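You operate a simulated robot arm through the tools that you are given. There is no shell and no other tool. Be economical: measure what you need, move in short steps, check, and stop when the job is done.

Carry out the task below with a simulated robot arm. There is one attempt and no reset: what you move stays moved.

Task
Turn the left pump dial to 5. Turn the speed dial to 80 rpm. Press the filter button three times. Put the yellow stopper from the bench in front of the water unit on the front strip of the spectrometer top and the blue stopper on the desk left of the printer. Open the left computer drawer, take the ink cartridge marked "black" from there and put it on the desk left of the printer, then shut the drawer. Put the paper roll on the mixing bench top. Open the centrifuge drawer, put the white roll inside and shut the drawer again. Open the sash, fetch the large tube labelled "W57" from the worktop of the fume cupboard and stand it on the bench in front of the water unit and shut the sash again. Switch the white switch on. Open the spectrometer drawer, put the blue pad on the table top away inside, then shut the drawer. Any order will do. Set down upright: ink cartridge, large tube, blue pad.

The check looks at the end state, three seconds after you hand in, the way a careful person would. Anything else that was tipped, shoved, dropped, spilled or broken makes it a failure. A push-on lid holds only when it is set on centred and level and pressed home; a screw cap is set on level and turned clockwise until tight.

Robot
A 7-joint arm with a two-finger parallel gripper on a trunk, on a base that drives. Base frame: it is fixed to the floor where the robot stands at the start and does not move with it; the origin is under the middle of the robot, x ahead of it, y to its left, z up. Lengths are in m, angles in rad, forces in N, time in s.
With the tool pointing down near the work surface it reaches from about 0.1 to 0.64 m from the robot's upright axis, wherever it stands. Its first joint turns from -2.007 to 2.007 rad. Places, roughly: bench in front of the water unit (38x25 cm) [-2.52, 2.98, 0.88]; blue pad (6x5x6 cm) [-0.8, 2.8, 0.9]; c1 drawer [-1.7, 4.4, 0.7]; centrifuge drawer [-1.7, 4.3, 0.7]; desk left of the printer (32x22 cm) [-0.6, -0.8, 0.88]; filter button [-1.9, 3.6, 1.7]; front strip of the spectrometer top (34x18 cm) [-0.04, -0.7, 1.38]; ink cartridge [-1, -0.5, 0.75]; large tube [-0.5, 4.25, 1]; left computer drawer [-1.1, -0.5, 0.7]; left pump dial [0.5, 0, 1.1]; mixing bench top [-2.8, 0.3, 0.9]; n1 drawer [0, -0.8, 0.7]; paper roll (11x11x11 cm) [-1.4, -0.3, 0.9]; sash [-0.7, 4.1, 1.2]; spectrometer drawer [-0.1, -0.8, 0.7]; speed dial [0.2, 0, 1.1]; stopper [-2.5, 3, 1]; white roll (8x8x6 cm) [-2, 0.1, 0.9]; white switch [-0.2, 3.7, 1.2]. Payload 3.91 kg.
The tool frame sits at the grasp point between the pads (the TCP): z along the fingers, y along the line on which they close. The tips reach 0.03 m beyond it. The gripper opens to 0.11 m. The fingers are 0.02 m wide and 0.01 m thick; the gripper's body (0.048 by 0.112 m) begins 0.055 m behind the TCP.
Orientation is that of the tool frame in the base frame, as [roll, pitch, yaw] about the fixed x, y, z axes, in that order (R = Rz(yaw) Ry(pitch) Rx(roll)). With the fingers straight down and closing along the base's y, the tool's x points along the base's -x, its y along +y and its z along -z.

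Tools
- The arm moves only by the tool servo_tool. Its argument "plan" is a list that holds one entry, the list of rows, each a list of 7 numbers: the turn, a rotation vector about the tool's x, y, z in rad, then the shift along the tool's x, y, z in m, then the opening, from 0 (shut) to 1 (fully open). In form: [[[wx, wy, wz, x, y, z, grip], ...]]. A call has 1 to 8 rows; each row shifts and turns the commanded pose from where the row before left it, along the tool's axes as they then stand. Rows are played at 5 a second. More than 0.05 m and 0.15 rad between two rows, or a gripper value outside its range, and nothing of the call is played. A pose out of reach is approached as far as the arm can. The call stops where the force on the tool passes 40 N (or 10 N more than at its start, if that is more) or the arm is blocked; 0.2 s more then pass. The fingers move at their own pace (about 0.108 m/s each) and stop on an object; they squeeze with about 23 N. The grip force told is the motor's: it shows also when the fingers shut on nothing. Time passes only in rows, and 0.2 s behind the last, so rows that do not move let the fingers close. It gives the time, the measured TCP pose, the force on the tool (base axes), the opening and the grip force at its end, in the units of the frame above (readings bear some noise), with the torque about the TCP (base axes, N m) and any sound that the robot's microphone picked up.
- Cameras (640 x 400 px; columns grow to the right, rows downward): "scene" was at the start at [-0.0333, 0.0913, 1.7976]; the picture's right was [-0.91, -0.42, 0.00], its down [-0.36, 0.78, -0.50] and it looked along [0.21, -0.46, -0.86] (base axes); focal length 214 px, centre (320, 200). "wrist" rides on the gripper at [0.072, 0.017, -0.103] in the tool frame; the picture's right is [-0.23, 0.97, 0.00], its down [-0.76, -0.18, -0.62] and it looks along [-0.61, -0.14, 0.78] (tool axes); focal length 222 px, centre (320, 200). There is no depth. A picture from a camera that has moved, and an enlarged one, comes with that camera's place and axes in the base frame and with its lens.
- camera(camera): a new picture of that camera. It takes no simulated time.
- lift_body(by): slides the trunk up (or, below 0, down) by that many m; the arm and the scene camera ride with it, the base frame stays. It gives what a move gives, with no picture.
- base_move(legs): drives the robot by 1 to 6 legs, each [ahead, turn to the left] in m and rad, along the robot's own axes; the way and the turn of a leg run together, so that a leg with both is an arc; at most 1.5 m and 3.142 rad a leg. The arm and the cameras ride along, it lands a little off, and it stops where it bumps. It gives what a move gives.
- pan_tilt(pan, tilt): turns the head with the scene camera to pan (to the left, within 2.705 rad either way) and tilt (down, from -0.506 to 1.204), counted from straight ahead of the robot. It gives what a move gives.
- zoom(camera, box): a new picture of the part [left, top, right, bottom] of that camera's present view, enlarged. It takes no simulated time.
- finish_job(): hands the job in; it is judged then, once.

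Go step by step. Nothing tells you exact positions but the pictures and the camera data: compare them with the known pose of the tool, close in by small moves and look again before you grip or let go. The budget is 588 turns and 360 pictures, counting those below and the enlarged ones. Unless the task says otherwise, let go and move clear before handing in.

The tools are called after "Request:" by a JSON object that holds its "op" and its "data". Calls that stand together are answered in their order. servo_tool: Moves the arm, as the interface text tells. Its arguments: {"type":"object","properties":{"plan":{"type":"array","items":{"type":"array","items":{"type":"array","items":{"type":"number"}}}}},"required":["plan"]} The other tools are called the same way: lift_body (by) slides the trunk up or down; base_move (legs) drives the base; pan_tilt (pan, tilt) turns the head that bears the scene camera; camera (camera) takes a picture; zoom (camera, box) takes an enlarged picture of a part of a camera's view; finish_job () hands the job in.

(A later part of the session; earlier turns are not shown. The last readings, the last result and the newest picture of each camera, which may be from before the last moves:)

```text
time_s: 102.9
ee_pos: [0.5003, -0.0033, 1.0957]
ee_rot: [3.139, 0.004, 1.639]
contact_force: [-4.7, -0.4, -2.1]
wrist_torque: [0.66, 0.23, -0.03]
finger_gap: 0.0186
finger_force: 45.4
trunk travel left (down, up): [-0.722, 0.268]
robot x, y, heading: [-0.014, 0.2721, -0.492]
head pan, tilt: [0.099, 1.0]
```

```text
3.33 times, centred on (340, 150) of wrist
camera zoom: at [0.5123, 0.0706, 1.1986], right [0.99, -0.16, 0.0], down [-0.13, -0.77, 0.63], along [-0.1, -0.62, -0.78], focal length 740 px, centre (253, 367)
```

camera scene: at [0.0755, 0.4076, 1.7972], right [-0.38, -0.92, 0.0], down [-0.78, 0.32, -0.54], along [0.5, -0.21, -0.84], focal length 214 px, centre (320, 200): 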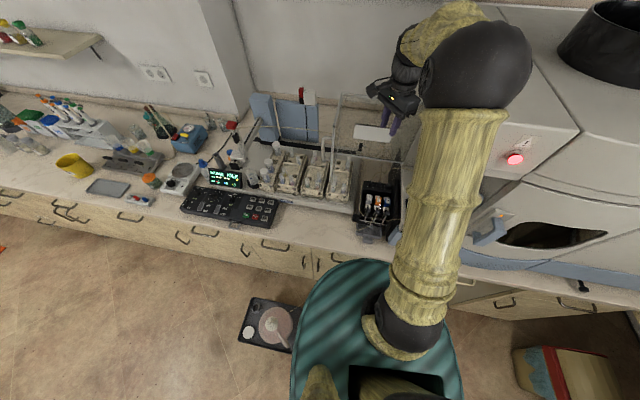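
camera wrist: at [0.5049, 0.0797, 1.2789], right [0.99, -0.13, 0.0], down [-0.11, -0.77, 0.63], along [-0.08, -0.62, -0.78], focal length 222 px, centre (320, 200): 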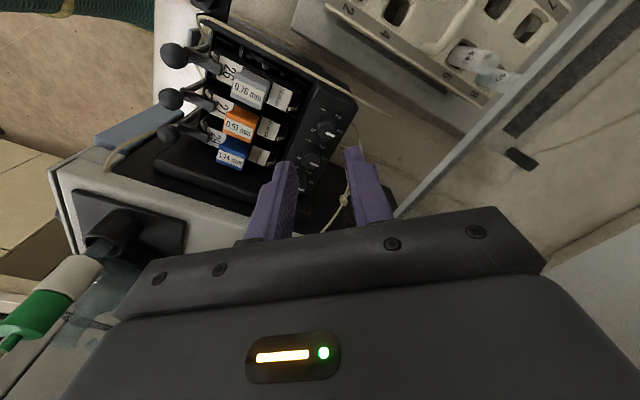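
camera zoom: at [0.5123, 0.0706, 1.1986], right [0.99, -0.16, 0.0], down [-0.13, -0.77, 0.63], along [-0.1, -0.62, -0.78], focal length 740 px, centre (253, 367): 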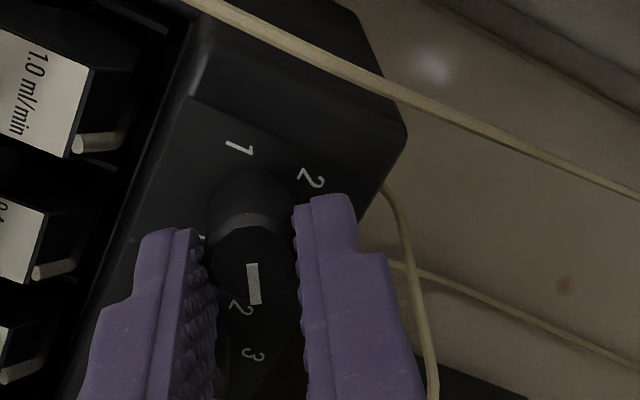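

Request:
{"op": "servo_tool", "data": {"plan": [[[0, 0, 0.13, 0, 0, 0, 0.05], [0, 0, 0.131, 0, 0, 0, 0.05], [0, 0, 0.131, 0, 0, 0, 0.05], [0, 0, 0.131, 0, 0, 0, 0.05], [0, 0, 0.131, 0, 0, 0, 0.05], [0, 0, 0.131, 0, 0, 0, 0.05], [0, 0, 0.131, 0, 0, 0, 0.05], [0, 0, 0.131, 0, 0, 0, 0.05]]]}}

Request:
{"op": "servo_tool", "data": {"plan": [[[0, 0, 0, 0, 0, 0, 0.3], [0, 0, 0, 0, 0, 0, 0.3], [0, 0, 0, 0, 0, -0.03, 0.3], [0, 0, 0, 0, 0, -0.04, 0.3], [0, 0, -0.15, 0, 0, -0.03, 0.3], [0, 0, -0.15, 0, 0, 0, 0.3], [0, 0, -0.15, 0, 0, 0, 0.3], [0, 0, -0.15, 0, 0, 0, 0.3]]]}}

Request:
{"op": "zoom", "data": {"camera": "wrist", "box": [240, 60, 440, 210]}}

Request:
{"op": "zoom", "data": {"camera": "scene", "box": [365, 120, 435, 166]}}

```text
time_s: 104.7
ee_pos: [0.4987, -0.0021, 1.0953]
ee_rot: [3.138, 0.0, 0.586]
contact_force: [-13.8, 5.1, -13.4]
wrist_torque: [-0.1, 0.68, 0.35]
finger_gap: 0.0186
finger_force: 45.7
trunk travel left (down, up): [-0.722, 0.268]
robot x, y, heading: [-0.0097, 0.274, -0.494]
head pan, tilt: [0.099, 1.0]
```

```text
time_s: 106.5
ee_pos: [0.499, -0.0019, 1.1962]
ee_rot: [3.136, 0.004, 1.191]
contact_force: [-0.4, -0.1, 0.3]
wrist_torque: [0.0, -0.02, -0.01]
finger_gap: 0.0328
finger_force: 0.1
trunk travel left (down, up): [-0.722, 0.268]
robot x, y, heading: [-0.0063, 0.2792, -0.491]
head pan, tilt: [0.099, 1.0]
```

```text
2.67 times, centred on (340, 135) of wrist
camera zoom: at [0.5426, 0.0587, 1.2996], right [0.82, -0.57, 0.01], down [-0.45, -0.64, 0.62], along [-0.35, -0.52, -0.78], focal length 592 px, centre (267, 373)
```

zoom: 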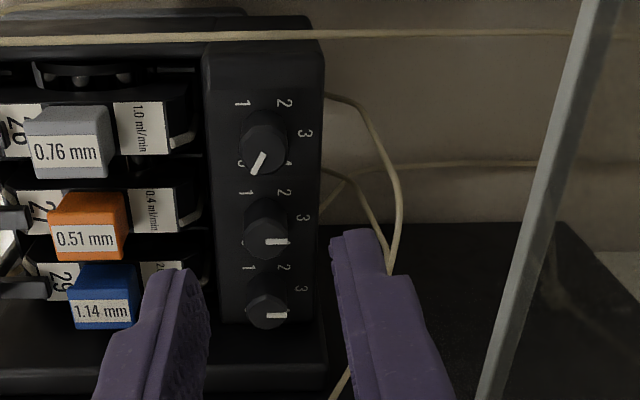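

```text
8.70 times, centred on (400, 143) of scene
camera zoom: at [0.0733, 0.4086, 1.5972], right [-0.38, -0.92, 0.0], down [-0.78, 0.32, -0.54], along [0.5, -0.21, -0.84], focal length 1865 px, centre (-376, 696)
```

zoom: 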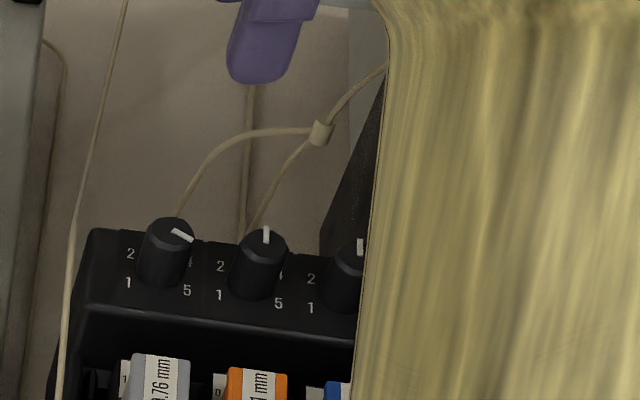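

Request:
{"op": "zoom", "data": {"camera": "wrist", "box": [310, 90, 370, 130]}}

Request:
{"op": "zoom", "data": {"camera": "scene", "box": [374, 140, 404, 160]}}

```text
10.00 times, centred on (340, 110) of wrist
camera zoom: at [0.5426, 0.0587, 1.2996], right [0.82, -0.57, 0.01], down [-0.45, -0.64, 0.62], along [-0.35, -0.52, -0.78], focal length 2221 px, centre (120, 1100)
```

zoom: 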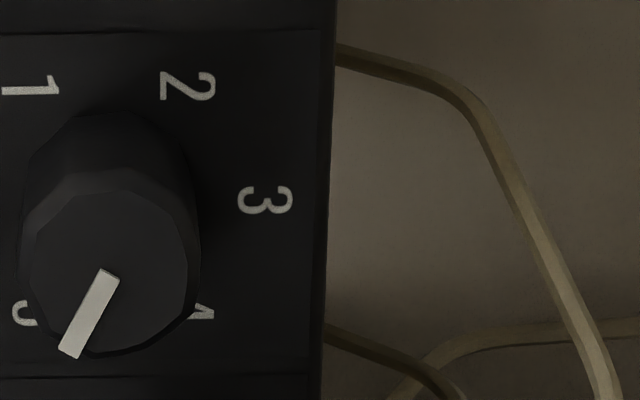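

```text
16.00 times, centred on (389, 150) of scene
camera zoom: at [0.0733, 0.4086, 1.5972], right [-0.38, -0.92, 0.0], down [-0.78, 0.32, -0.54], along [0.5, -0.21, -0.84], focal length 3432 px, centre (-784, 1000)
```

zoom: 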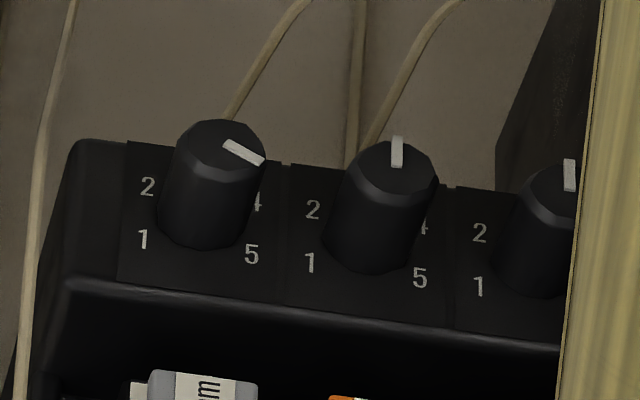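

Pointer is about 8–10° short of 5; I go back down and nudge it.

Request:
{"op": "servo_tool", "data": {"plan": [[[0, 0, 0, 0, 0, 0.04, 0.3], [0, 0, 0, 0, 0, 0.04, 0.3], [0, 0, 0, 0, 0, 0.02, 0.3], [0, 0, 0, 0, 0, 0, 0.05], [0, 0, 0, 0, 0, 0, 0.05], [0, 0, 0, 0, 0, 0, 0.05], [0, 0, 0.08, 0, 0, 0, 0.05], [0, 0, 0.08, 0, 0, 0, 0.05]]]}}

Request:
{"op": "servo_tool", "data": {"plan": [[[0, 0, 0, 0, 0, 0, 0.3], [0, 0, 0, 0, 0, 0, 0.3], [0, 0, 0, 0, 0, -0.03, 0.3], [0, 0, -0.08, 0, 0, -0.04, 0.3], [0, 0, -0.08, 0, 0, -0.03, 0.3]]]}}

Request:
{"op": "zoom", "data": {"camera": "wrist", "box": [310, 90, 370, 130]}}

Request:
{"op": "zoom", "data": {"camera": "scene", "box": [374, 140, 404, 160]}}

```text
time_s: 108.3
ee_pos: [0.4987, -0.0039, 1.0947]
ee_rot: [3.139, 0.004, 1.027]
contact_force: [-9.0, 2.1, -5.1]
wrist_torque: [-0.2, 0.42, 0.32]
finger_gap: 0.0183
finger_force: 45.0
trunk travel left (down, up): [-0.722, 0.268]
robot x, y, heading: [-0.011, 0.2771, -0.494]
head pan, tilt: [0.099, 1.0]
```

```text
time_s: 109.5
ee_pos: [0.4998, -0.0025, 1.1961]
ee_rot: [3.137, 0.004, 1.189]
contact_force: [-0.8, 0.9, -0.2]
wrist_torque: [0.01, -0.02, 0.01]
finger_gap: 0.033
finger_force: 0.1
trunk travel left (down, up): [-0.722, 0.268]
robot x, y, heading: [-0.0107, 0.2709, -0.495]
head pan, tilt: [0.099, 1.0]
```

```text
10.00 times, centred on (340, 110) of wrist
camera zoom: at [0.5424, 0.0588, 1.2994], right [0.82, -0.57, 0.01], down [-0.45, -0.64, 0.62], along [-0.35, -0.51, -0.78], focal length 2221 px, centre (120, 1100)
```

zoom: 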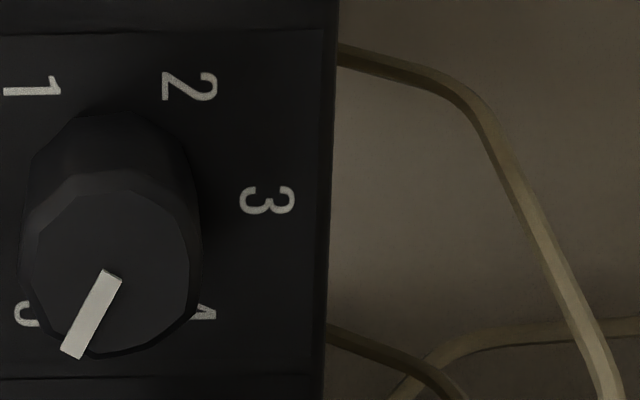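

```text
16.00 times, centred on (389, 150) of scene
camera zoom: at [0.0728, 0.4088, 1.5972], right [-0.38, -0.92, 0.0], down [-0.78, 0.32, -0.54], along [0.5, -0.21, -0.84], focal length 3432 px, centre (-784, 1000)
```

zoom: 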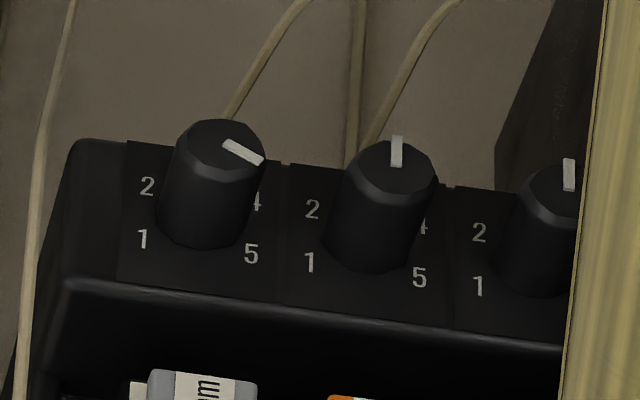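

The dial is at its stop/detent on 5 (unchanged by a further nudge). Pump dial done; I lift, retract and back away.

Request:
{"op": "lift_body", "data": {"by": 0.2}}

Request:
{"op": "base_move", "data": {"legs": [[-0.35, 0]]}}

Request:
{"op": "servo_tool", "data": {"plan": [[[0, 0, -0.15, 0, 0, 0, 1], [0, 0, -0.15, 0, 0, 0, 1], [0, 0, -0.15, 0, 0, 0, 1], [0, 0, -0.15, 0, 0, 0, 1], [0, 0, -0.15, 0, 0, 0, 1], [0, 0, -0.15, 0, 0, 0, 1], [0, 0, -0.15, 0, 0, 0, 1], [0, 0, -0.15, 0, 0, 0, 1]]]}}

Request:
{"op": "servo_tool", "data": {"plan": [[[0, 0, -0.13, 0.04, 0, 0, 1], [0, 0, -0.13, 0.04, 0, 0, 1], [0, 0, 0, 0.04, 0, 0, 1], [0, 0, 0, 0.04, 0, 0, 1]]]}}

Request:
{"op": "pan_tilt", "data": {"pan": -1.2, "tilt": 0.8}}

Request:
{"op": "camera", "data": {"camera": "scene"}}

```text
time_s: 111.7
ee_pos: [0.4983, -0.0024, 1.3955]
ee_rot: [3.14, 0.003, 1.189]
contact_force: [0.3, -0.4, 0.6]
wrist_torque: [0.03, 0.02, 0.02]
finger_gap: 0.0331
finger_force: 0.1
trunk travel left (down, up): [-0.922, 0.068]
robot x, y, heading: [-0.0138, 0.2741, -0.494]
head pan, tilt: [0.099, 1.0]
```

```text
time_s: 114.2
ee_pos: [0.1911, 0.1652, 1.3952]
ee_rot: [3.136, 0.003, 1.191]
contact_force: [-0.3, 0.2, -0.2]
wrist_torque: [0.02, 0.0, 0.03]
finger_gap: 0.033
finger_force: 0.1
trunk travel left (down, up): [-0.922, 0.068]
robot x, y, heading: [-0.3216, 0.4359, -0.493]
head pan, tilt: [0.099, 1.0]
```

```text
time_s: 116.0
ee_pos: [0.1917, 0.1648, 1.3952]
ee_rot: [-3.141, 0.006, 2.393]
contact_force: [-0.4, 1.0, 1.0]
wrist_torque: [0.0, 0.01, 0.02]
finger_gap: 0.1099
finger_force: 0.1
trunk travel left (down, up): [-0.922, 0.068]
robot x, y, heading: [-0.3175, 0.4407, -0.497]
head pan, tilt: [0.099, 1.0]
```

```text
time_s: 117.0
ee_pos: [0.0572, 0.2525, 1.3964]
ee_rot: [-3.138, 0.008, 2.651]
contact_force: [-0.2, -0.1, 0.7]
wrist_torque: [0.0, -0.03, 0.01]
finger_gap: 0.11
finger_force: 0.1
trunk travel left (down, up): [-0.922, 0.068]
robot x, y, heading: [-0.3188, 0.4375, -0.492]
head pan, tilt: [0.099, 1.0]
```

```text
time_s: 118.5
ee_pos: [0.0599, 0.2525, 1.3958]
ee_rot: [-3.138, 0.006, 2.652]
contact_force: [0.5, 0.8, 0.0]
wrist_torque: [-0.01, -0.02, 0.02]
finger_gap: 0.1102
finger_force: 0.1
trunk travel left (down, up): [-0.922, 0.068]
robot x, y, heading: [-0.3162, 0.4413, -0.489]
head pan, tilt: [-1.201, 0.799]
```

```text
278 pictures are left
camera scene: at [-0.3099, 0.5214, 1.8124], right [-0.99, 0.12, 0.0], down [0.09, 0.71, -0.7], along [-0.08, -0.69, -0.72], focal length 214 px, centre (320, 200)
```

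scene: 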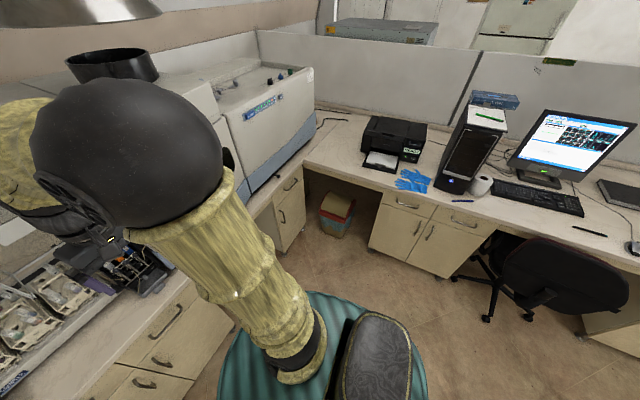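

Now the computer drawer: I drive to face the desk in front of it.

Request:
{"op": "base_move", "data": {"legs": [[0, -1.896], [0.5, 0], [0, 0.243]]}}

Request:
{"op": "pan_tilt", "data": {"pan": 0, "tilt": 0.9}}

Request:
{"op": "camera", "data": {"camera": "scene"}}

```text
time_s: 124.3
ee_pos: [-0.5385, 0.0793, 1.3958]
ee_rot: [-3.138, 0.006, 0.994]
contact_force: [-0.6, 0.6, 0.1]
wrist_torque: [0.02, 0.01, -0.02]
finger_gap: 0.1099
finger_force: 0.3
trunk travel left (down, up): [-0.922, 0.068]
robot x, y, heading: [-0.3177, 0.437, -2.114]
head pan, tilt: [-1.201, 0.799]
stopped in leg 1: the robot was blocked; the commanded pose is now the measured one
```

```text
time_s: 125.7
ee_pos: [-0.5372, 0.0789, 1.3958]
ee_rot: [-3.139, 0.005, 0.995]
contact_force: [0.0, 0.2, 0.3]
wrist_torque: [-0.01, 0.02, 0.02]
finger_gap: 0.1099
finger_force: 0.0
trunk travel left (down, up): [-0.922, 0.068]
robot x, y, heading: [-0.3202, 0.44, -2.119]
head pan, tilt: [0.0, 0.901]
```

```text
277 pictures are left
camera scene: at [-0.1973, 0.3456, 1.8045], right [-0.86, 0.52, 0.0], down [0.41, 0.67, -0.62], along [-0.32, -0.53, -0.78], focal length 214 px, centre (320, 200)
```

scene: 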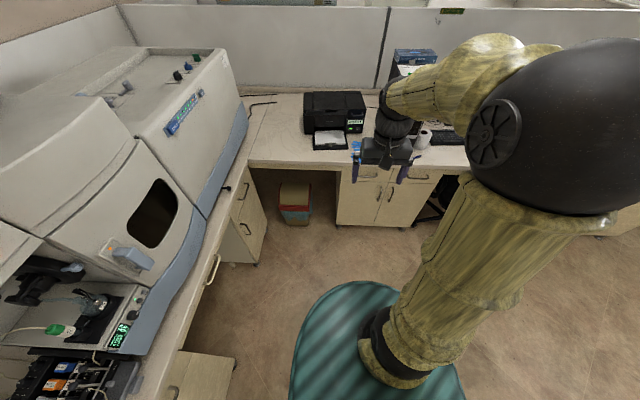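

Something blocks the turn; I look around behind and beside the robot.

Request:
{"op": "pan_tilt", "data": {"pan": 2.6, "tilt": 1.1}}

Request:
{"op": "camera", "data": {"camera": "scene"}}

Request:
{"op": "pan_tilt", "data": {"pan": -2.4, "tilt": 1.1}}

Request:
{"op": "camera", "data": {"camera": "scene"}}

```text
time_s: 128.1
ee_pos: [-0.5386, 0.0782, 1.3952]
ee_rot: [-3.138, 0.003, 0.995]
contact_force: [0.3, 0.3, 0.4]
wrist_torque: [0.01, 0.01, 0.0]
finger_gap: 0.11
finger_force: 0.1
trunk travel left (down, up): [-0.922, 0.068]
robot x, y, heading: [-0.3162, 0.4365, -2.11]
head pan, tilt: [2.601, 1.1]
```

```text
276 pictures are left
camera scene: at [-0.1022, 0.4396, 1.7906], right [0.47, -0.88, 0.0], down [-0.79, -0.42, -0.45], along [0.4, 0.21, -0.89], focal length 214 px, centre (320, 200)
```

scene: 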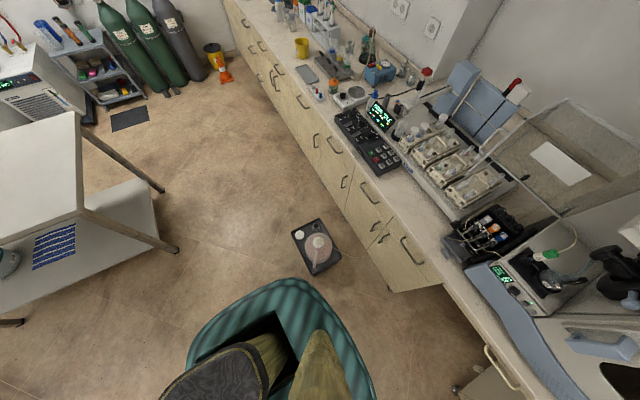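

```text
time_s: 132.0
ee_pos: [-0.5373, 0.0795, 1.3957]
ee_rot: [-3.137, 0.004, 0.993]
contact_force: [0.1, -0.7, -1.3]
wrist_torque: [0.0, 0.0, 0.04]
finger_gap: 0.1099
finger_force: 0.1
trunk travel left (down, up): [-0.922, 0.068]
robot x, y, heading: [-0.3198, 0.4373, -2.114]
head pan, tilt: [-2.4, 1.1]
```

```text
275 pictures are left
camera scene: at [-0.1706, 0.472, 1.7906], right [0.98, 0.2, 0.0], down [0.18, -0.87, -0.45], along [-0.09, 0.45, -0.89], focal length 214 px, centre (320, 200)
```

scene: 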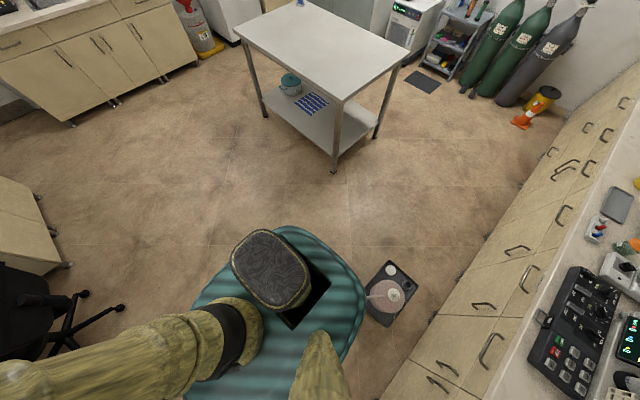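

The base's rear corner touches the floor box. I drive forward first, then turn.

Request:
{"op": "base_move", "data": {"legs": [[0.15, 0], [0, -0.28], [0.33, 0], [0, 0.25]]}}

Request:
{"op": "pan_tilt", "data": {"pan": 0.3, "tilt": 1.0}}

Request:
{"op": "camera", "data": {"camera": "scene"}}

Request:
{"op": "camera", "data": {"camera": "wrist"}}

```text
time_s: 137.9
ee_pos: [-0.8628, -0.2686, 1.395]
ee_rot: [-3.138, 0.005, 0.974]
contact_force: [-0.4, 0.8, -0.5]
wrist_torque: [0.0, 0.02, 0.01]
finger_gap: 0.1098
finger_force: 0.0
trunk travel left (down, up): [-0.922, 0.068]
robot x, y, heading: [-0.6386, 0.0862, -2.134]
head pan, tilt: [-2.4, 1.1]
```

```text
time_s: 140.3
ee_pos: [-0.863, -0.2684, 1.3945]
ee_rot: [-3.136, 0.005, 0.975]
contact_force: [0.0, 0.2, 0.2]
wrist_torque: [0.0, 0.0, -0.04]
finger_gap: 0.1099
finger_force: 0.1
trunk travel left (down, up): [-0.922, 0.068]
robot x, y, heading: [-0.6341, 0.0877, -2.132]
head pan, tilt: [0.3, 1.0]
```

```text
274 pictures are left
camera scene: at [-0.4941, -0.0121, 1.7972], right [-0.97, 0.26, 0.0], down [0.22, 0.81, -0.54], along [-0.14, -0.52, -0.84], focal length 214 px, centre (320, 200)
```

scene: 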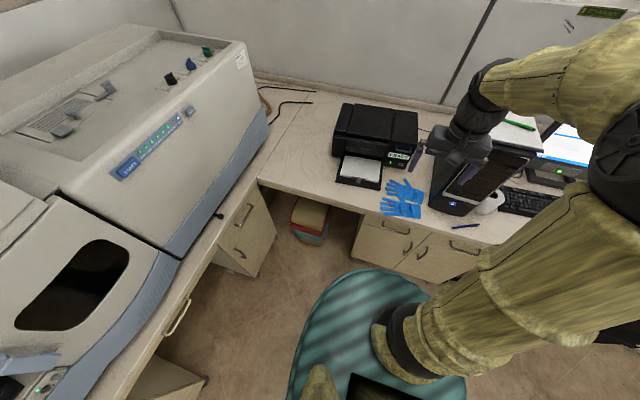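

```text
273 pictures are left
camera wrist: at [-0.8069, -0.2181, 1.4991], right [0.68, -0.74, 0.0], down [-0.57, -0.53, 0.63], along [-0.46, -0.42, -0.78], focal length 222 px, centre (320, 200)
```

wrist: 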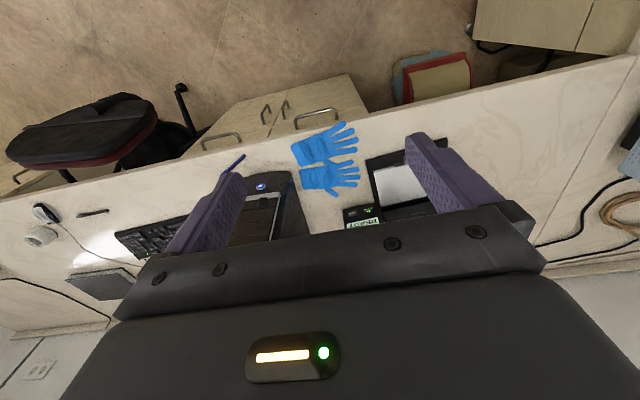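

Request:
{"op": "zoom", "data": {"camera": "scene", "box": [350, 190, 490, 278]}}

Request:
{"op": "zoom", "data": {"camera": "wrist", "box": [180, 60, 400, 200]}}

```text
4.55 times, centred on (420, 234) of scene
camera zoom: at [-0.4941, -0.0121, 1.7972], right [-0.97, 0.26, 0.0], down [0.22, 0.81, -0.54], along [-0.14, -0.52, -0.84], focal length 975 px, centre (-134, 46)
```

zoom: 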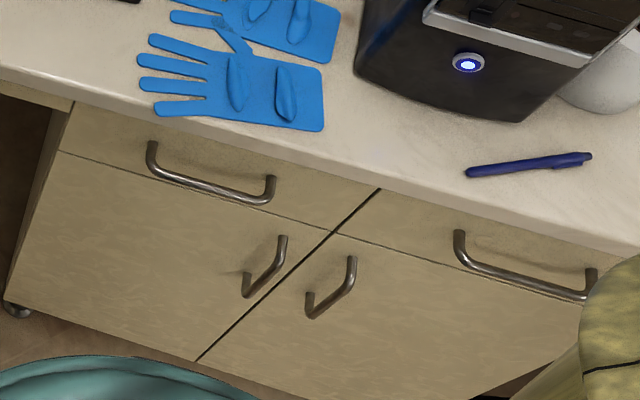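

```text
2.86 times, centred on (290, 130) of wrist
camera zoom: at [-0.8069, -0.2181, 1.4991], right [0.68, -0.74, 0.0], down [-0.57, -0.53, 0.63], along [-0.46, -0.42, -0.78], focal length 635 px, centre (406, 400)
```

zoom: 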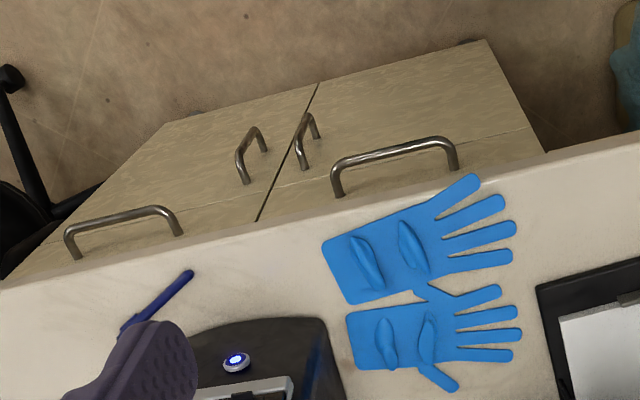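

Handle bar of the left drawer is near (-0.975,-0.353,0.81). I back up, tilt the gripper to horizontal and roll it so the fingers close vertically.

Request:
{"op": "base_move", "data": {"legs": [[-0.2, 0]]}}

Request:
{"op": "servo_tool", "data": {"plan": [[[0, -0.15, 0, 0, 0, 0, 0.6], [0, -0.15, 0, 0, 0, 0, 0.6], [0, -0.15, 0, 0, 0, 0, 0.6], [0, -0.15, 0, 0, 0, 0, 0.6], [0, -0.15, 0, 0, 0, 0, 0.6], [0, -0.15, 0, 0, 0, 0, 0.6], [0, -0.15, 0, 0, 0, 0, 0.6], [0, -0.15, 0, 0, 0, 0, 0.6]]]}}

Request:
{"op": "servo_tool", "data": {"plan": [[[0, -0.15, 0, 0, 0, 0, 0.5], [0, -0.15, 0, 0, 0, 0, 0.5], [0, -0.07, 0, 0, 0, 0, 0.5]]]}}

```text
time_s: 142.1
ee_pos: [-0.7552, -0.0995, 1.3965]
ee_rot: [-3.139, 0.006, 0.977]
contact_force: [0.7, 0.9, -0.6]
wrist_torque: [-0.03, 0.01, -0.01]
finger_gap: 0.1101
finger_force: 0.2
trunk travel left (down, up): [-0.922, 0.068]
robot x, y, heading: [-0.5308, 0.2551, -2.129]
head pan, tilt: [0.3, 1.0]
```

```text
time_s: 143.9
ee_pos: [-0.7812, -0.1439, 1.4396]
ee_rot: [-3.135, 1.202, 0.984]
contact_force: [0.2, 0.1, -1.3]
wrist_torque: [0.01, 0.03, 0.0]
finger_gap: 0.0661
finger_force: 0.0
out of reach, approached as far as the arm can: row 6, 7, 8
trunk travel left (down, up): [-0.922, 0.068]
robot x, y, heading: [-0.5301, 0.255, -2.13]
head pan, tilt: [0.3, 1.0]
```

```text
time_s: 144.7
ee_pos: [-0.8027, -0.1805, 1.467]
ee_rot: [-0.677, 1.563, -2.841]
contact_force: [-0.2, -0.1, 0.7]
wrist_torque: [0.02, -0.01, 0.03]
finger_gap: 0.0549
finger_force: 0.1
out of reach, approached as far as the arm can: row 1, 2, 3
trunk travel left (down, up): [-0.922, 0.068]
robot x, y, heading: [-0.5295, 0.2534, -2.132]
head pan, tilt: [0.3, 1.0]
```

Request:
{"op": "servo_tool", "data": {"plan": [[[0, 0, 0.15, 0, 0, 0, 0.5], [0, 0, 0.15, 0, 0, 0, 0.5], [0, 0, 0.15, 0, 0, 0, 0.5], [0, 0, 0.15, 0, 0, 0, 0.5], [0, 0, 0.15, 0, 0, 0, 0.5], [0, 0, 0.15, 0, 0, 0, 0.5], [0, 0, 0.15, 0, 0, 0, 0.5], [0, 0, 0.15, 0, 0, 0, 0.5]]]}}

Request:
{"op": "servo_tool", "data": {"plan": [[[0, 0, 0.15, 0, 0, 0, 0.5], [0, 0, 0.15, 0, 0, 0, 0.5], [0, 0, 0.07, 0, 0, 0, 0.5]]]}}

Request:
{"op": "lift_body", "data": {"by": -0.64}}

Request:
{"op": "camera", "data": {"camera": "wrist"}}

Request:
{"op": "camera", "data": {"camera": "scene"}}

```text
time_s: 146.5
ee_pos: [-0.8029, -0.1817, 1.4679]
ee_rot: [1.568, 0.371, -0.596]
contact_force: [-0.1, -0.1, -0.7]
wrist_torque: [-0.02, 0.02, 0.0]
finger_gap: 0.0551
finger_force: 0.1
trunk travel left (down, up): [-0.922, 0.068]
robot x, y, heading: [-0.5296, 0.2544, -2.134]
head pan, tilt: [0.3, 1.0]
```

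```text
time_s: 147.3
ee_pos: [-0.8029, -0.1806, 1.4679]
ee_rot: [1.567, 0.002, -0.593]
contact_force: [-0.2, 0.5, 0.6]
wrist_torque: [0.02, -0.02, -0.04]
finger_gap: 0.055
finger_force: 0.0
trunk travel left (down, up): [-0.922, 0.068]
robot x, y, heading: [-0.532, 0.2526, -2.131]
head pan, tilt: [0.3, 1.0]
```

```text
refused: -0.64 is not a number from -0.4 to 0.4
```

```text
270 pictures are left
camera wrist: at [-0.6846, -0.1366, 1.4843], right [-0.18, 0.13, 0.97], down [-0.28, 0.94, -0.18], along [-0.94, -0.31, -0.14], focal length 222 px, centre (320, 200)
```

wrist: 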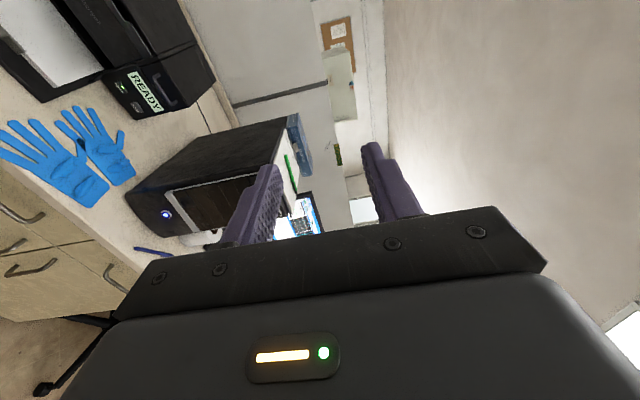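

```text
269 pictures are left
camera scene: at [-0.3876, 0.1569, 1.7972], right [-0.97, 0.26, 0.0], down [0.22, 0.81, -0.54], along [-0.14, -0.52, -0.84], focal length 214 px, centre (320, 200)
```

scene: 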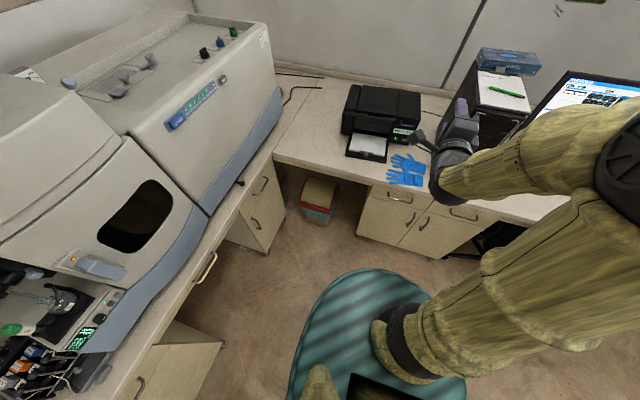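

Request:
{"op": "lift_body", "data": {"by": -0.4}}

Request:
{"op": "lift_body", "data": {"by": -0.25}}

Request:
{"op": "camera", "data": {"camera": "wrist"}}

Request:
{"op": "camera", "data": {"camera": "scene"}}

```text
time_s: 151.1
ee_pos: [-0.8042, -0.1826, 1.0675]
ee_rot: [1.567, 0.005, -0.594]
contact_force: [0.0, 0.6, -0.7]
wrist_torque: [0.01, 0.01, -0.02]
finger_gap: 0.0548
finger_force: 0.0
trunk travel left (down, up): [-0.522, 0.468]
robot x, y, heading: [-0.5305, 0.2535, -2.132]
head pan, tilt: [0.3, 1.0]
```

```text
time_s: 153.7
ee_pos: [-0.8026, -0.1819, 0.8186]
ee_rot: [1.567, 0.005, -0.594]
contact_force: [0.5, 0.6, -0.3]
wrist_torque: [0.05, 0.03, 0.03]
finger_gap: 0.0549
finger_force: 0.0
trunk travel left (down, up): [-0.272, 0.718]
robot x, y, heading: [-0.5276, 0.2575, -2.129]
head pan, tilt: [0.3, 1.0]
```

```text
268 pictures are left
camera wrist: at [-0.6846, -0.1365, 0.8342], right [-0.18, 0.13, 0.97], down [-0.28, 0.94, -0.18], along [-0.94, -0.31, -0.14], focal length 222 px, centre (320, 200)
```

wrist: 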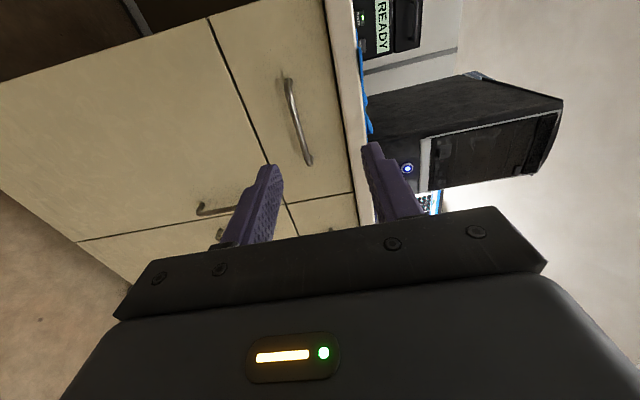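

```text
267 pictures are left
camera scene: at [-0.3876, 0.1569, 1.1473], right [-0.97, 0.26, 0.0], down [0.22, 0.81, -0.54], along [-0.14, -0.52, -0.84], focal length 214 px, centre (320, 200)
```

scene: 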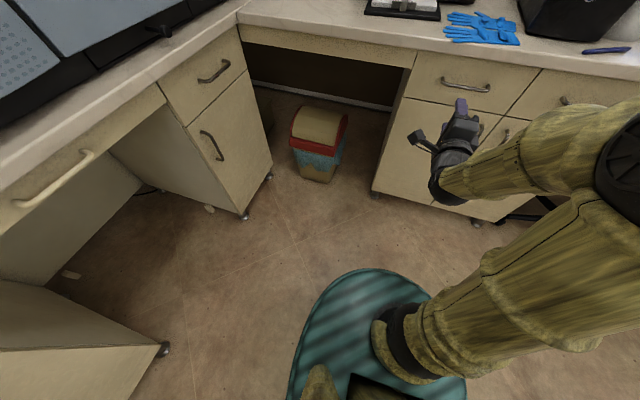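

Request:
{"op": "lift_body", "data": {"by": -0.055}}

Request:
{"op": "servo_tool", "data": {"plan": [[[0, 0, 0, -0.035, 0, 0, 0.5], [0, 0, 0, -0.032, 0, 0, 0.5]]]}}

Request:
{"op": "base_move", "data": {"legs": [[0.16, 0]]}}

Request:
{"op": "camera", "data": {"camera": "wrist"}}

Request:
{"op": "camera", "data": {"camera": "scene"}}

```text
time_s: 154.6
ee_pos: [-0.8037, -0.1821, 0.7624]
ee_rot: [1.567, 0.005, -0.593]
contact_force: [-0.3, 0.3, -0.3]
wrist_torque: [0.0, 0.0, 0.02]
finger_gap: 0.0548
finger_force: 0.1
trunk travel left (down, up): [-0.217, 0.773]
robot x, y, heading: [-0.5273, 0.255, -2.127]
head pan, tilt: [0.3, 1.0]
```

```text
time_s: 155.2
ee_pos: [-0.8596, -0.1435, 0.7631]
ee_rot: [1.568, 0.005, -0.594]
contact_force: [0.6, 0.1, 0.2]
wrist_torque: [0.0, -0.01, 0.01]
finger_gap: 0.0548
finger_force: 0.0
trunk travel left (down, up): [-0.217, 0.773]
robot x, y, heading: [-0.5313, 0.2561, -2.13]
head pan, tilt: [0.3, 1.0]
```

```text
time_s: 156.8
ee_pos: [-0.9454, -0.2832, 0.7629]
ee_rot: [1.567, 0.005, -0.593]
contact_force: [0.1, 0.6, 1.0]
wrist_torque: [-0.04, 0.0, -0.03]
finger_gap: 0.0549
finger_force: 0.0
trunk travel left (down, up): [-0.217, 0.773]
robot x, y, heading: [-0.6159, 0.1149, -2.134]
head pan, tilt: [0.3, 1.0]
```

```text
266 pictures are left
camera wrist: at [-0.8268, -0.2383, 0.7799], right [-0.18, 0.13, 0.97], down [-0.28, 0.94, -0.18], along [-0.94, -0.31, -0.14], focal length 222 px, centre (320, 200)
```

wrist: 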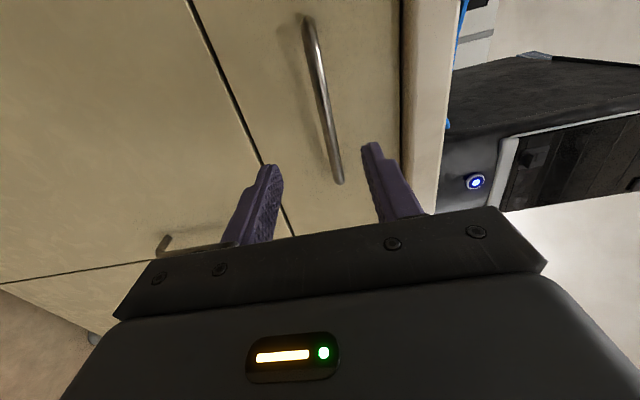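

```text
265 pictures are left
camera scene: at [-0.4746, 0.0183, 1.0922], right [-0.97, 0.26, 0.0], down [0.22, 0.81, -0.54], along [-0.14, -0.52, -0.84], focal length 214 px, centre (320, 200)
```

scene: 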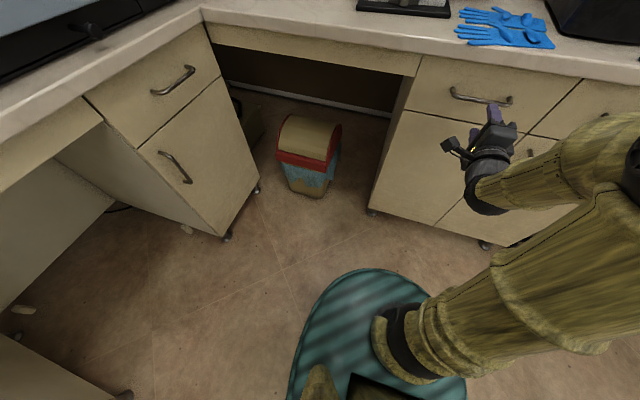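

Request:
{"op": "servo_tool", "data": {"plan": [[[0, 0, 0, 0.01, 0.006, 0.04, 0.4], [0, 0, 0, 0, 0, 0.03, 0.4]]]}}

Request:
{"op": "camera", "data": {"camera": "wrist"}}

```text
time_s: 157.4
ee_pos: [-0.9768, -0.3461, 0.769]
ee_rot: [1.567, 0.006, -0.593]
contact_force: [0.2, -0.3, -0.2]
wrist_torque: [0.01, -0.04, 0.01]
finger_gap: 0.0437
finger_force: 0.1
trunk travel left (down, up): [-0.217, 0.773]
robot x, y, heading: [-0.6149, 0.1175, -2.13]
head pan, tilt: [0.3, 1.0]
```

```text
264 pictures are left
camera wrist: at [-0.8583, -0.3019, 0.7865], right [-0.18, 0.13, 0.97], down [-0.28, 0.94, -0.18], along [-0.94, -0.31, -0.14], focal length 222 px, centre (320, 200)
```

wrist: 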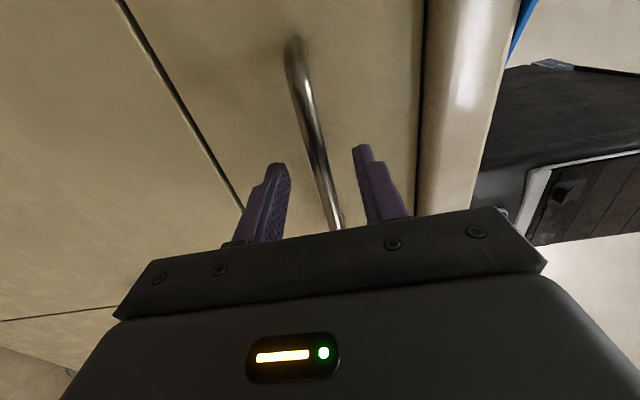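

Request:
{"op": "servo_tool", "data": {"plan": [[[0, 0, 0, 0, 0, 0.015, 0.4], [0, 0, 0, 0, 0, 0.012, 0.4]]]}}

Request:
{"op": "camera", "data": {"camera": "wrist"}}

```text
time_s: 158.2
ee_pos: [-0.9899, -0.3657, 0.7697]
ee_rot: [1.571, 0.005, -0.593]
contact_force: [11.4, 16.1, 5.1]
wrist_torque: [0.1, -0.22, 0.14]
finger_gap: 0.043
finger_force: 0.1
trunk travel left (down, up): [-0.217, 0.773]
robot x, y, heading: [-0.616, 0.1158, -2.128]
head pan, tilt: [0.3, 1.0]
stopped in row 2: the force on the tool passed its limit at 41 N (the readings are from after the stop); the commanded pose is now the measured one
```

```text
263 pictures are left
camera wrist: at [-0.8711, -0.3209, 0.7863], right [-0.18, 0.12, 0.97], down [-0.28, 0.94, -0.17], along [-0.94, -0.31, -0.14], focal length 222 px, centre (320, 200)
```

wrist: 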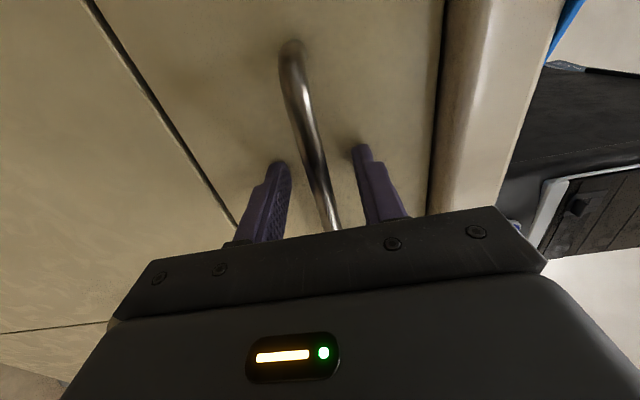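

Request:
{"op": "servo_tool", "data": {"plan": [[[0, 0, 0, 0, 0, -0.007, 0.4], [0, 0, 0, 0, 0, 0, 0], [0, 0, 0, 0, 0, 0, 0], [0, 0, 0, 0, 0, 0, 0]]]}}

Request:
{"op": "base_move", "data": {"legs": [[-0.12, 0]]}}

Request:
{"op": "camera", "data": {"camera": "wrist"}}

Request:
{"op": "camera", "data": {"camera": "scene"}}

```text
time_s: 159.2
ee_pos: [-0.9853, -0.3612, 0.7718]
ee_rot: [1.566, 0.004, -0.594]
contact_force: [-1.5, -3.2, 22.9]
wrist_torque: [-0.18, -0.3, 0.05]
finger_gap: 0.0112
finger_force: 45.4
trunk travel left (down, up): [-0.217, 0.773]
robot x, y, heading: [-0.6182, 0.1169, -2.129]
head pan, tilt: [0.3, 1.0]
```

```text
time_s: 160.6
ee_pos: [-0.9171, -0.2597, 0.7706]
ee_rot: [1.565, 0.009, -0.589]
contact_force: [18.1, -13.6, 29.5]
wrist_torque: [-0.22, -0.37, 0.88]
finger_gap: 0.0115
finger_force: 45.2
trunk travel left (down, up): [-0.217, 0.773]
robot x, y, heading: [-0.5519, 0.2215, -2.131]
head pan, tilt: [0.3, 1.0]
```

```text
262 pictures are left
camera wrist: at [-0.7996, -0.215, 0.7874], right [-0.18, 0.13, 0.98], down [-0.29, 0.94, -0.18], along [-0.94, -0.31, -0.13], focal length 222 px, centre (320, 200)
```

wrist: 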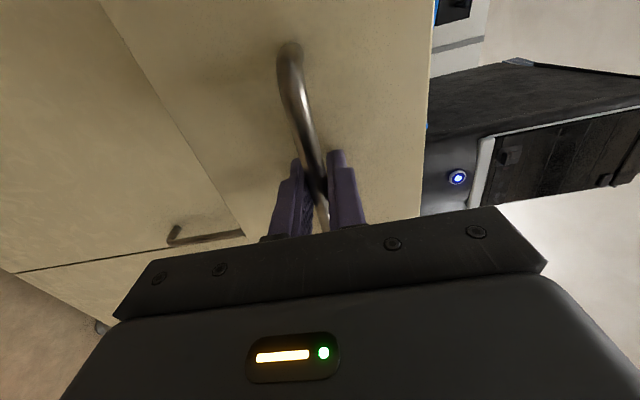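

```text
261 pictures are left
camera scene: at [-0.4069, 0.1226, 1.092], right [-0.97, 0.26, 0.0], down [0.21, 0.81, -0.54], along [-0.14, -0.52, -0.84], focal length 214 px, centre (320, 200)
```

scene: 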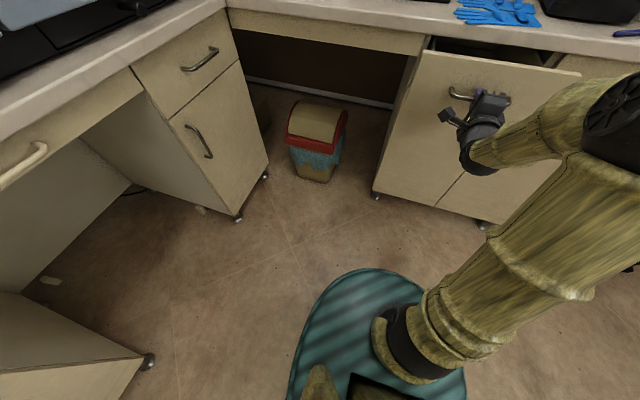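

Request:
{"op": "servo_tool", "data": {"plan": [[[0, 0, 0, 0.004, 0.003, 0, 0]]]}}

Request:
{"op": "base_move", "data": {"legs": [[-0.12, 0]]}}

Request:
{"op": "camera", "data": {"camera": "scene"}}

```text
time_s: 161.0
ee_pos: [-0.9186, -0.2617, 0.7719]
ee_rot: [1.568, 0.004, -0.594]
contact_force: [-9.5, 6.4, -3.1]
wrist_torque: [-0.15, -0.12, 1.11]
finger_gap: 0.0112
finger_force: 45.6
trunk travel left (down, up): [-0.217, 0.773]
robot x, y, heading: [-0.5492, 0.2226, -2.129]
head pan, tilt: [0.3, 1.0]
```

```text
time_s: 162.3
ee_pos: [-0.8509, -0.1602, 0.7714]
ee_rot: [1.568, 0.006, -0.585]
contact_force: [-6.1, 3.5, -12.2]
wrist_torque: [-0.2, -0.3, -0.27]
finger_gap: 0.0112
finger_force: 45.3
trunk travel left (down, up): [-0.217, 0.773]
robot x, y, heading: [-0.4824, 0.3252, -2.126]
head pan, tilt: [0.3, 1.0]
```

```text
260 pictures are left
camera scene: at [-0.3457, 0.2256, 1.0923], right [-0.97, 0.25, 0.0], down [0.21, 0.81, -0.54], along [-0.14, -0.52, -0.84], focal length 214 px, centre (320, 200)
```

scene: 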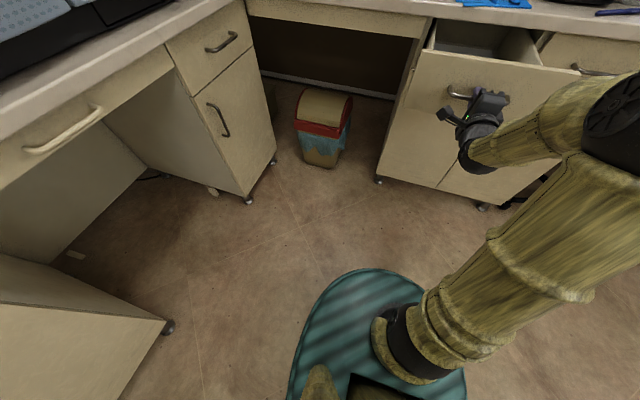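

Request:
{"op": "base_move", "data": {"legs": [[-0.06, 0]]}}

Request:
{"op": "servo_tool", "data": {"plan": [[[0, 0, 0, 0, 0, 0, 0.5], [0, 0, 0, 0, 0, 0, 0.5], [0, 0, 0, 0, 0, -0.03, 0.5], [0, 0, 0, 0, 0, -0.03, 0.5]]]}}

Request:
{"op": "base_move", "data": {"legs": [[-0.1, 0]]}}

Request:
{"op": "lift_body", "data": {"by": 0.4}}

Request:
{"op": "pan_tilt", "data": {"pan": 0.3, "tilt": 0.8}}

Request:
{"op": "camera", "data": {"camera": "scene"}}

```text
time_s: 163.3
ee_pos: [-0.8166, -0.1105, 0.7721]
ee_rot: [1.57, 0.008, -0.581]
contact_force: [9.1, -6.2, -6.6]
wrist_torque: [-0.27, -0.4, 0.21]
finger_gap: 0.0114
finger_force: 45.4
trunk travel left (down, up): [-0.217, 0.773]
robot x, y, heading: [-0.4551, 0.3743, -2.129]
head pan, tilt: [0.3, 1.0]
```

```text
time_s: 164.3
ee_pos: [-0.7835, -0.0584, 0.7729]
ee_rot: [1.57, 0.006, -0.582]
contact_force: [0.1, 0.0, -1.2]
wrist_torque: [0.0, -0.01, -0.02]
finger_gap: 0.0549
finger_force: 0.0
trunk travel left (down, up): [-0.217, 0.773]
robot x, y, heading: [-0.4567, 0.3731, -2.127]
head pan, tilt: [0.3, 1.0]
```

```text
time_s: 165.6
ee_pos: [-0.7318, 0.0258, 0.7727]
ee_rot: [1.571, 0.007, -0.583]
contact_force: [-0.1, -0.8, -0.4]
wrist_torque: [0.0, 0.02, -0.01]
finger_gap: 0.0549
finger_force: 0.0
trunk travel left (down, up): [-0.217, 0.773]
robot x, y, heading: [-0.4042, 0.4604, -2.128]
head pan, tilt: [0.3, 1.0]
```

```text
time_s: 169.4
ee_pos: [-0.7313, 0.0265, 1.1709]
ee_rot: [1.568, 0.006, -0.583]
contact_force: [0.0, 0.4, 0.7]
wrist_torque: [0.01, -0.03, -0.01]
finger_gap: 0.0551
finger_force: 0.0
trunk travel left (down, up): [-0.617, 0.373]
robot x, y, heading: [-0.4035, 0.4576, -2.131]
head pan, tilt: [0.3, 1.0]
```

```text
time_s: 170.1
ee_pos: [-0.7295, 0.0271, 1.1721]
ee_rot: [1.568, 0.006, -0.583]
contact_force: [0.0, -0.1, -0.7]
wrist_torque: [-0.02, -0.01, -0.03]
finger_gap: 0.0551
finger_force: 0.1
trunk travel left (down, up): [-0.617, 0.373]
robot x, y, heading: [-0.4043, 0.4582, -2.13]
head pan, tilt: [0.3, 0.799]
```

```text
259 pictures are left
camera scene: at [-0.2627, 0.3511, 1.5073], right [-0.97, 0.26, 0.0], down [0.18, 0.69, -0.7], along [-0.18, -0.67, -0.72], focal length 214 px, centre (320, 200)
```

scene: 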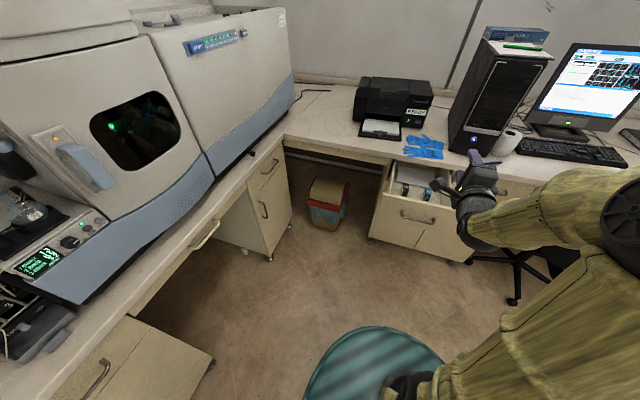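

Drawer is open 0.3 m. I re-point the gripper down to look inside.

Request:
{"op": "servo_tool", "data": {"plan": [[[0, 0, -0.15, 0, 0, 0, 1], [0, 0, -0.15, 0, 0, 0, 1], [0, 0, -0.15, 0, 0, 0, 1], [0, 0, -0.15, 0, 0, 0, 1], [0, 0, -0.15, 0, 0, 0, 1], [0, 0, -0.15, 0, 0, 0, 1], [0, 0, -0.15, 0, 0, 0, 1], [0, 0, -0.15, 0, 0, 0, 1]]]}}

Request:
{"op": "servo_tool", "data": {"plan": [[[0, 0, -0.15, 0, 0, 0, 1], [0, 0, -0.15, 0, 0, 0, 1], [0, 0, -0.07, 0, 0, 0, 1], [0, 0.15, 0, 0, 0, 0, 1], [0, 0.15, 0, 0, 0, 0, 1], [0, 0.15, 0, 0, 0, 0, 1], [0, 0.15, 0, 0, 0, 0, 1], [0, 0.15, 0, 0, 0, 0, 1]]]}}

Request:
{"op": "servo_tool", "data": {"plan": [[[0, 0.15, 0, 0, 0, 0, 1], [0, 0.15, 0, 0, 0, 0, 1], [0, 0.15, 0, 0, 0, 0, 1], [0, 0.15, 0, 0, 0, 0, 1], [0, 0.15, 0, 0, 0, 0, 1], [0, 0.07, 0, 0, 0, 0, 1]]]}}

Request:
{"op": "base_move", "data": {"legs": [[0.15, 0]]}}

Request:
{"op": "camera", "data": {"camera": "wrist"}}

Request:
{"op": "camera", "data": {"camera": "scene"}}

```text
time_s: 171.9
ee_pos: [-0.731, 0.0264, 1.1719]
ee_rot: [1.565, 1.207, -0.586]
contact_force: [1.2, -0.5, -1.1]
wrist_torque: [-0.02, -0.01, -0.01]
finger_gap: 0.1099
finger_force: 0.0
trunk travel left (down, up): [-0.617, 0.373]
robot x, y, heading: [-0.4013, 0.4593, -2.127]
head pan, tilt: [0.3, 0.799]
```

```text
time_s: 173.7
ee_pos: [-0.7241, 0.0165, 1.1783]
ee_rot: [2.87, 0.974, 0.726]
contact_force: [0.2, 1.1, -1.2]
wrist_torque: [-0.1, 0.08, 0.02]
finger_gap: 0.11
finger_force: 0.1
out of reach, approached as far as the arm can: row 7, 8
trunk travel left (down, up): [-0.617, 0.373]
robot x, y, heading: [-0.4007, 0.4631, -2.131]
head pan, tilt: [0.3, 0.799]
```

```text
time_s: 175.1
ee_pos: [-0.724, 0.0207, 1.1725]
ee_rot: [3.121, 0.145, 1.024]
contact_force: [-0.8, -0.7, 0.3]
wrist_torque: [0.0, 0.01, -0.01]
finger_gap: 0.1101
finger_force: 0.1
trunk travel left (down, up): [-0.617, 0.373]
robot x, y, heading: [-0.3994, 0.461, -2.13]
head pan, tilt: [0.3, 0.799]
```

```text
time_s: 176.6
ee_pos: [-0.8024, -0.1065, 1.1729]
ee_rot: [3.12, 0.144, 1.026]
contact_force: [-0.8, -0.7, 0.3]
wrist_torque: [-0.02, -0.02, 0.0]
finger_gap: 0.1101
finger_force: 0.1
trunk travel left (down, up): [-0.617, 0.373]
robot x, y, heading: [-0.4803, 0.3324, -2.13]
head pan, tilt: [0.3, 0.799]
```

```text
258 pictures are left
camera wrist: at [-0.745, -0.0405, 1.2646], right [0.72, -0.69, 0.05], down [-0.51, -0.47, 0.72], along [-0.48, -0.55, -0.69], focal length 222 px, centre (320, 200)
```

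wrist: 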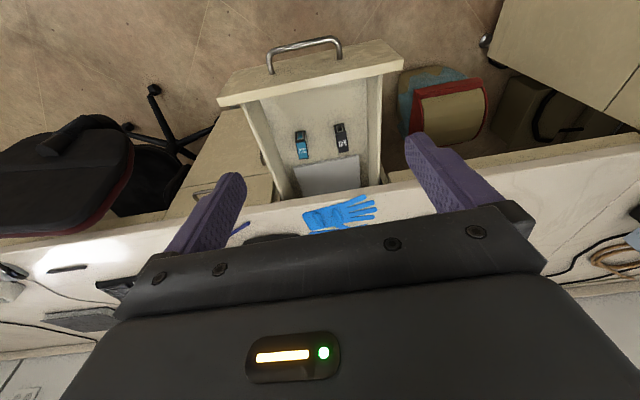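

```text
257 pictures are left
camera scene: at [-0.3421, 0.2241, 1.5073], right [-0.97, 0.26, 0.0], down [0.18, 0.69, -0.7], along [-0.18, -0.67, -0.72], focal length 214 px, centre (320, 200)
```

scene: 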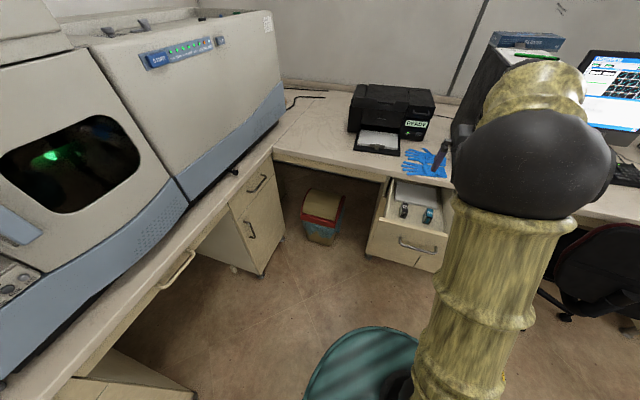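

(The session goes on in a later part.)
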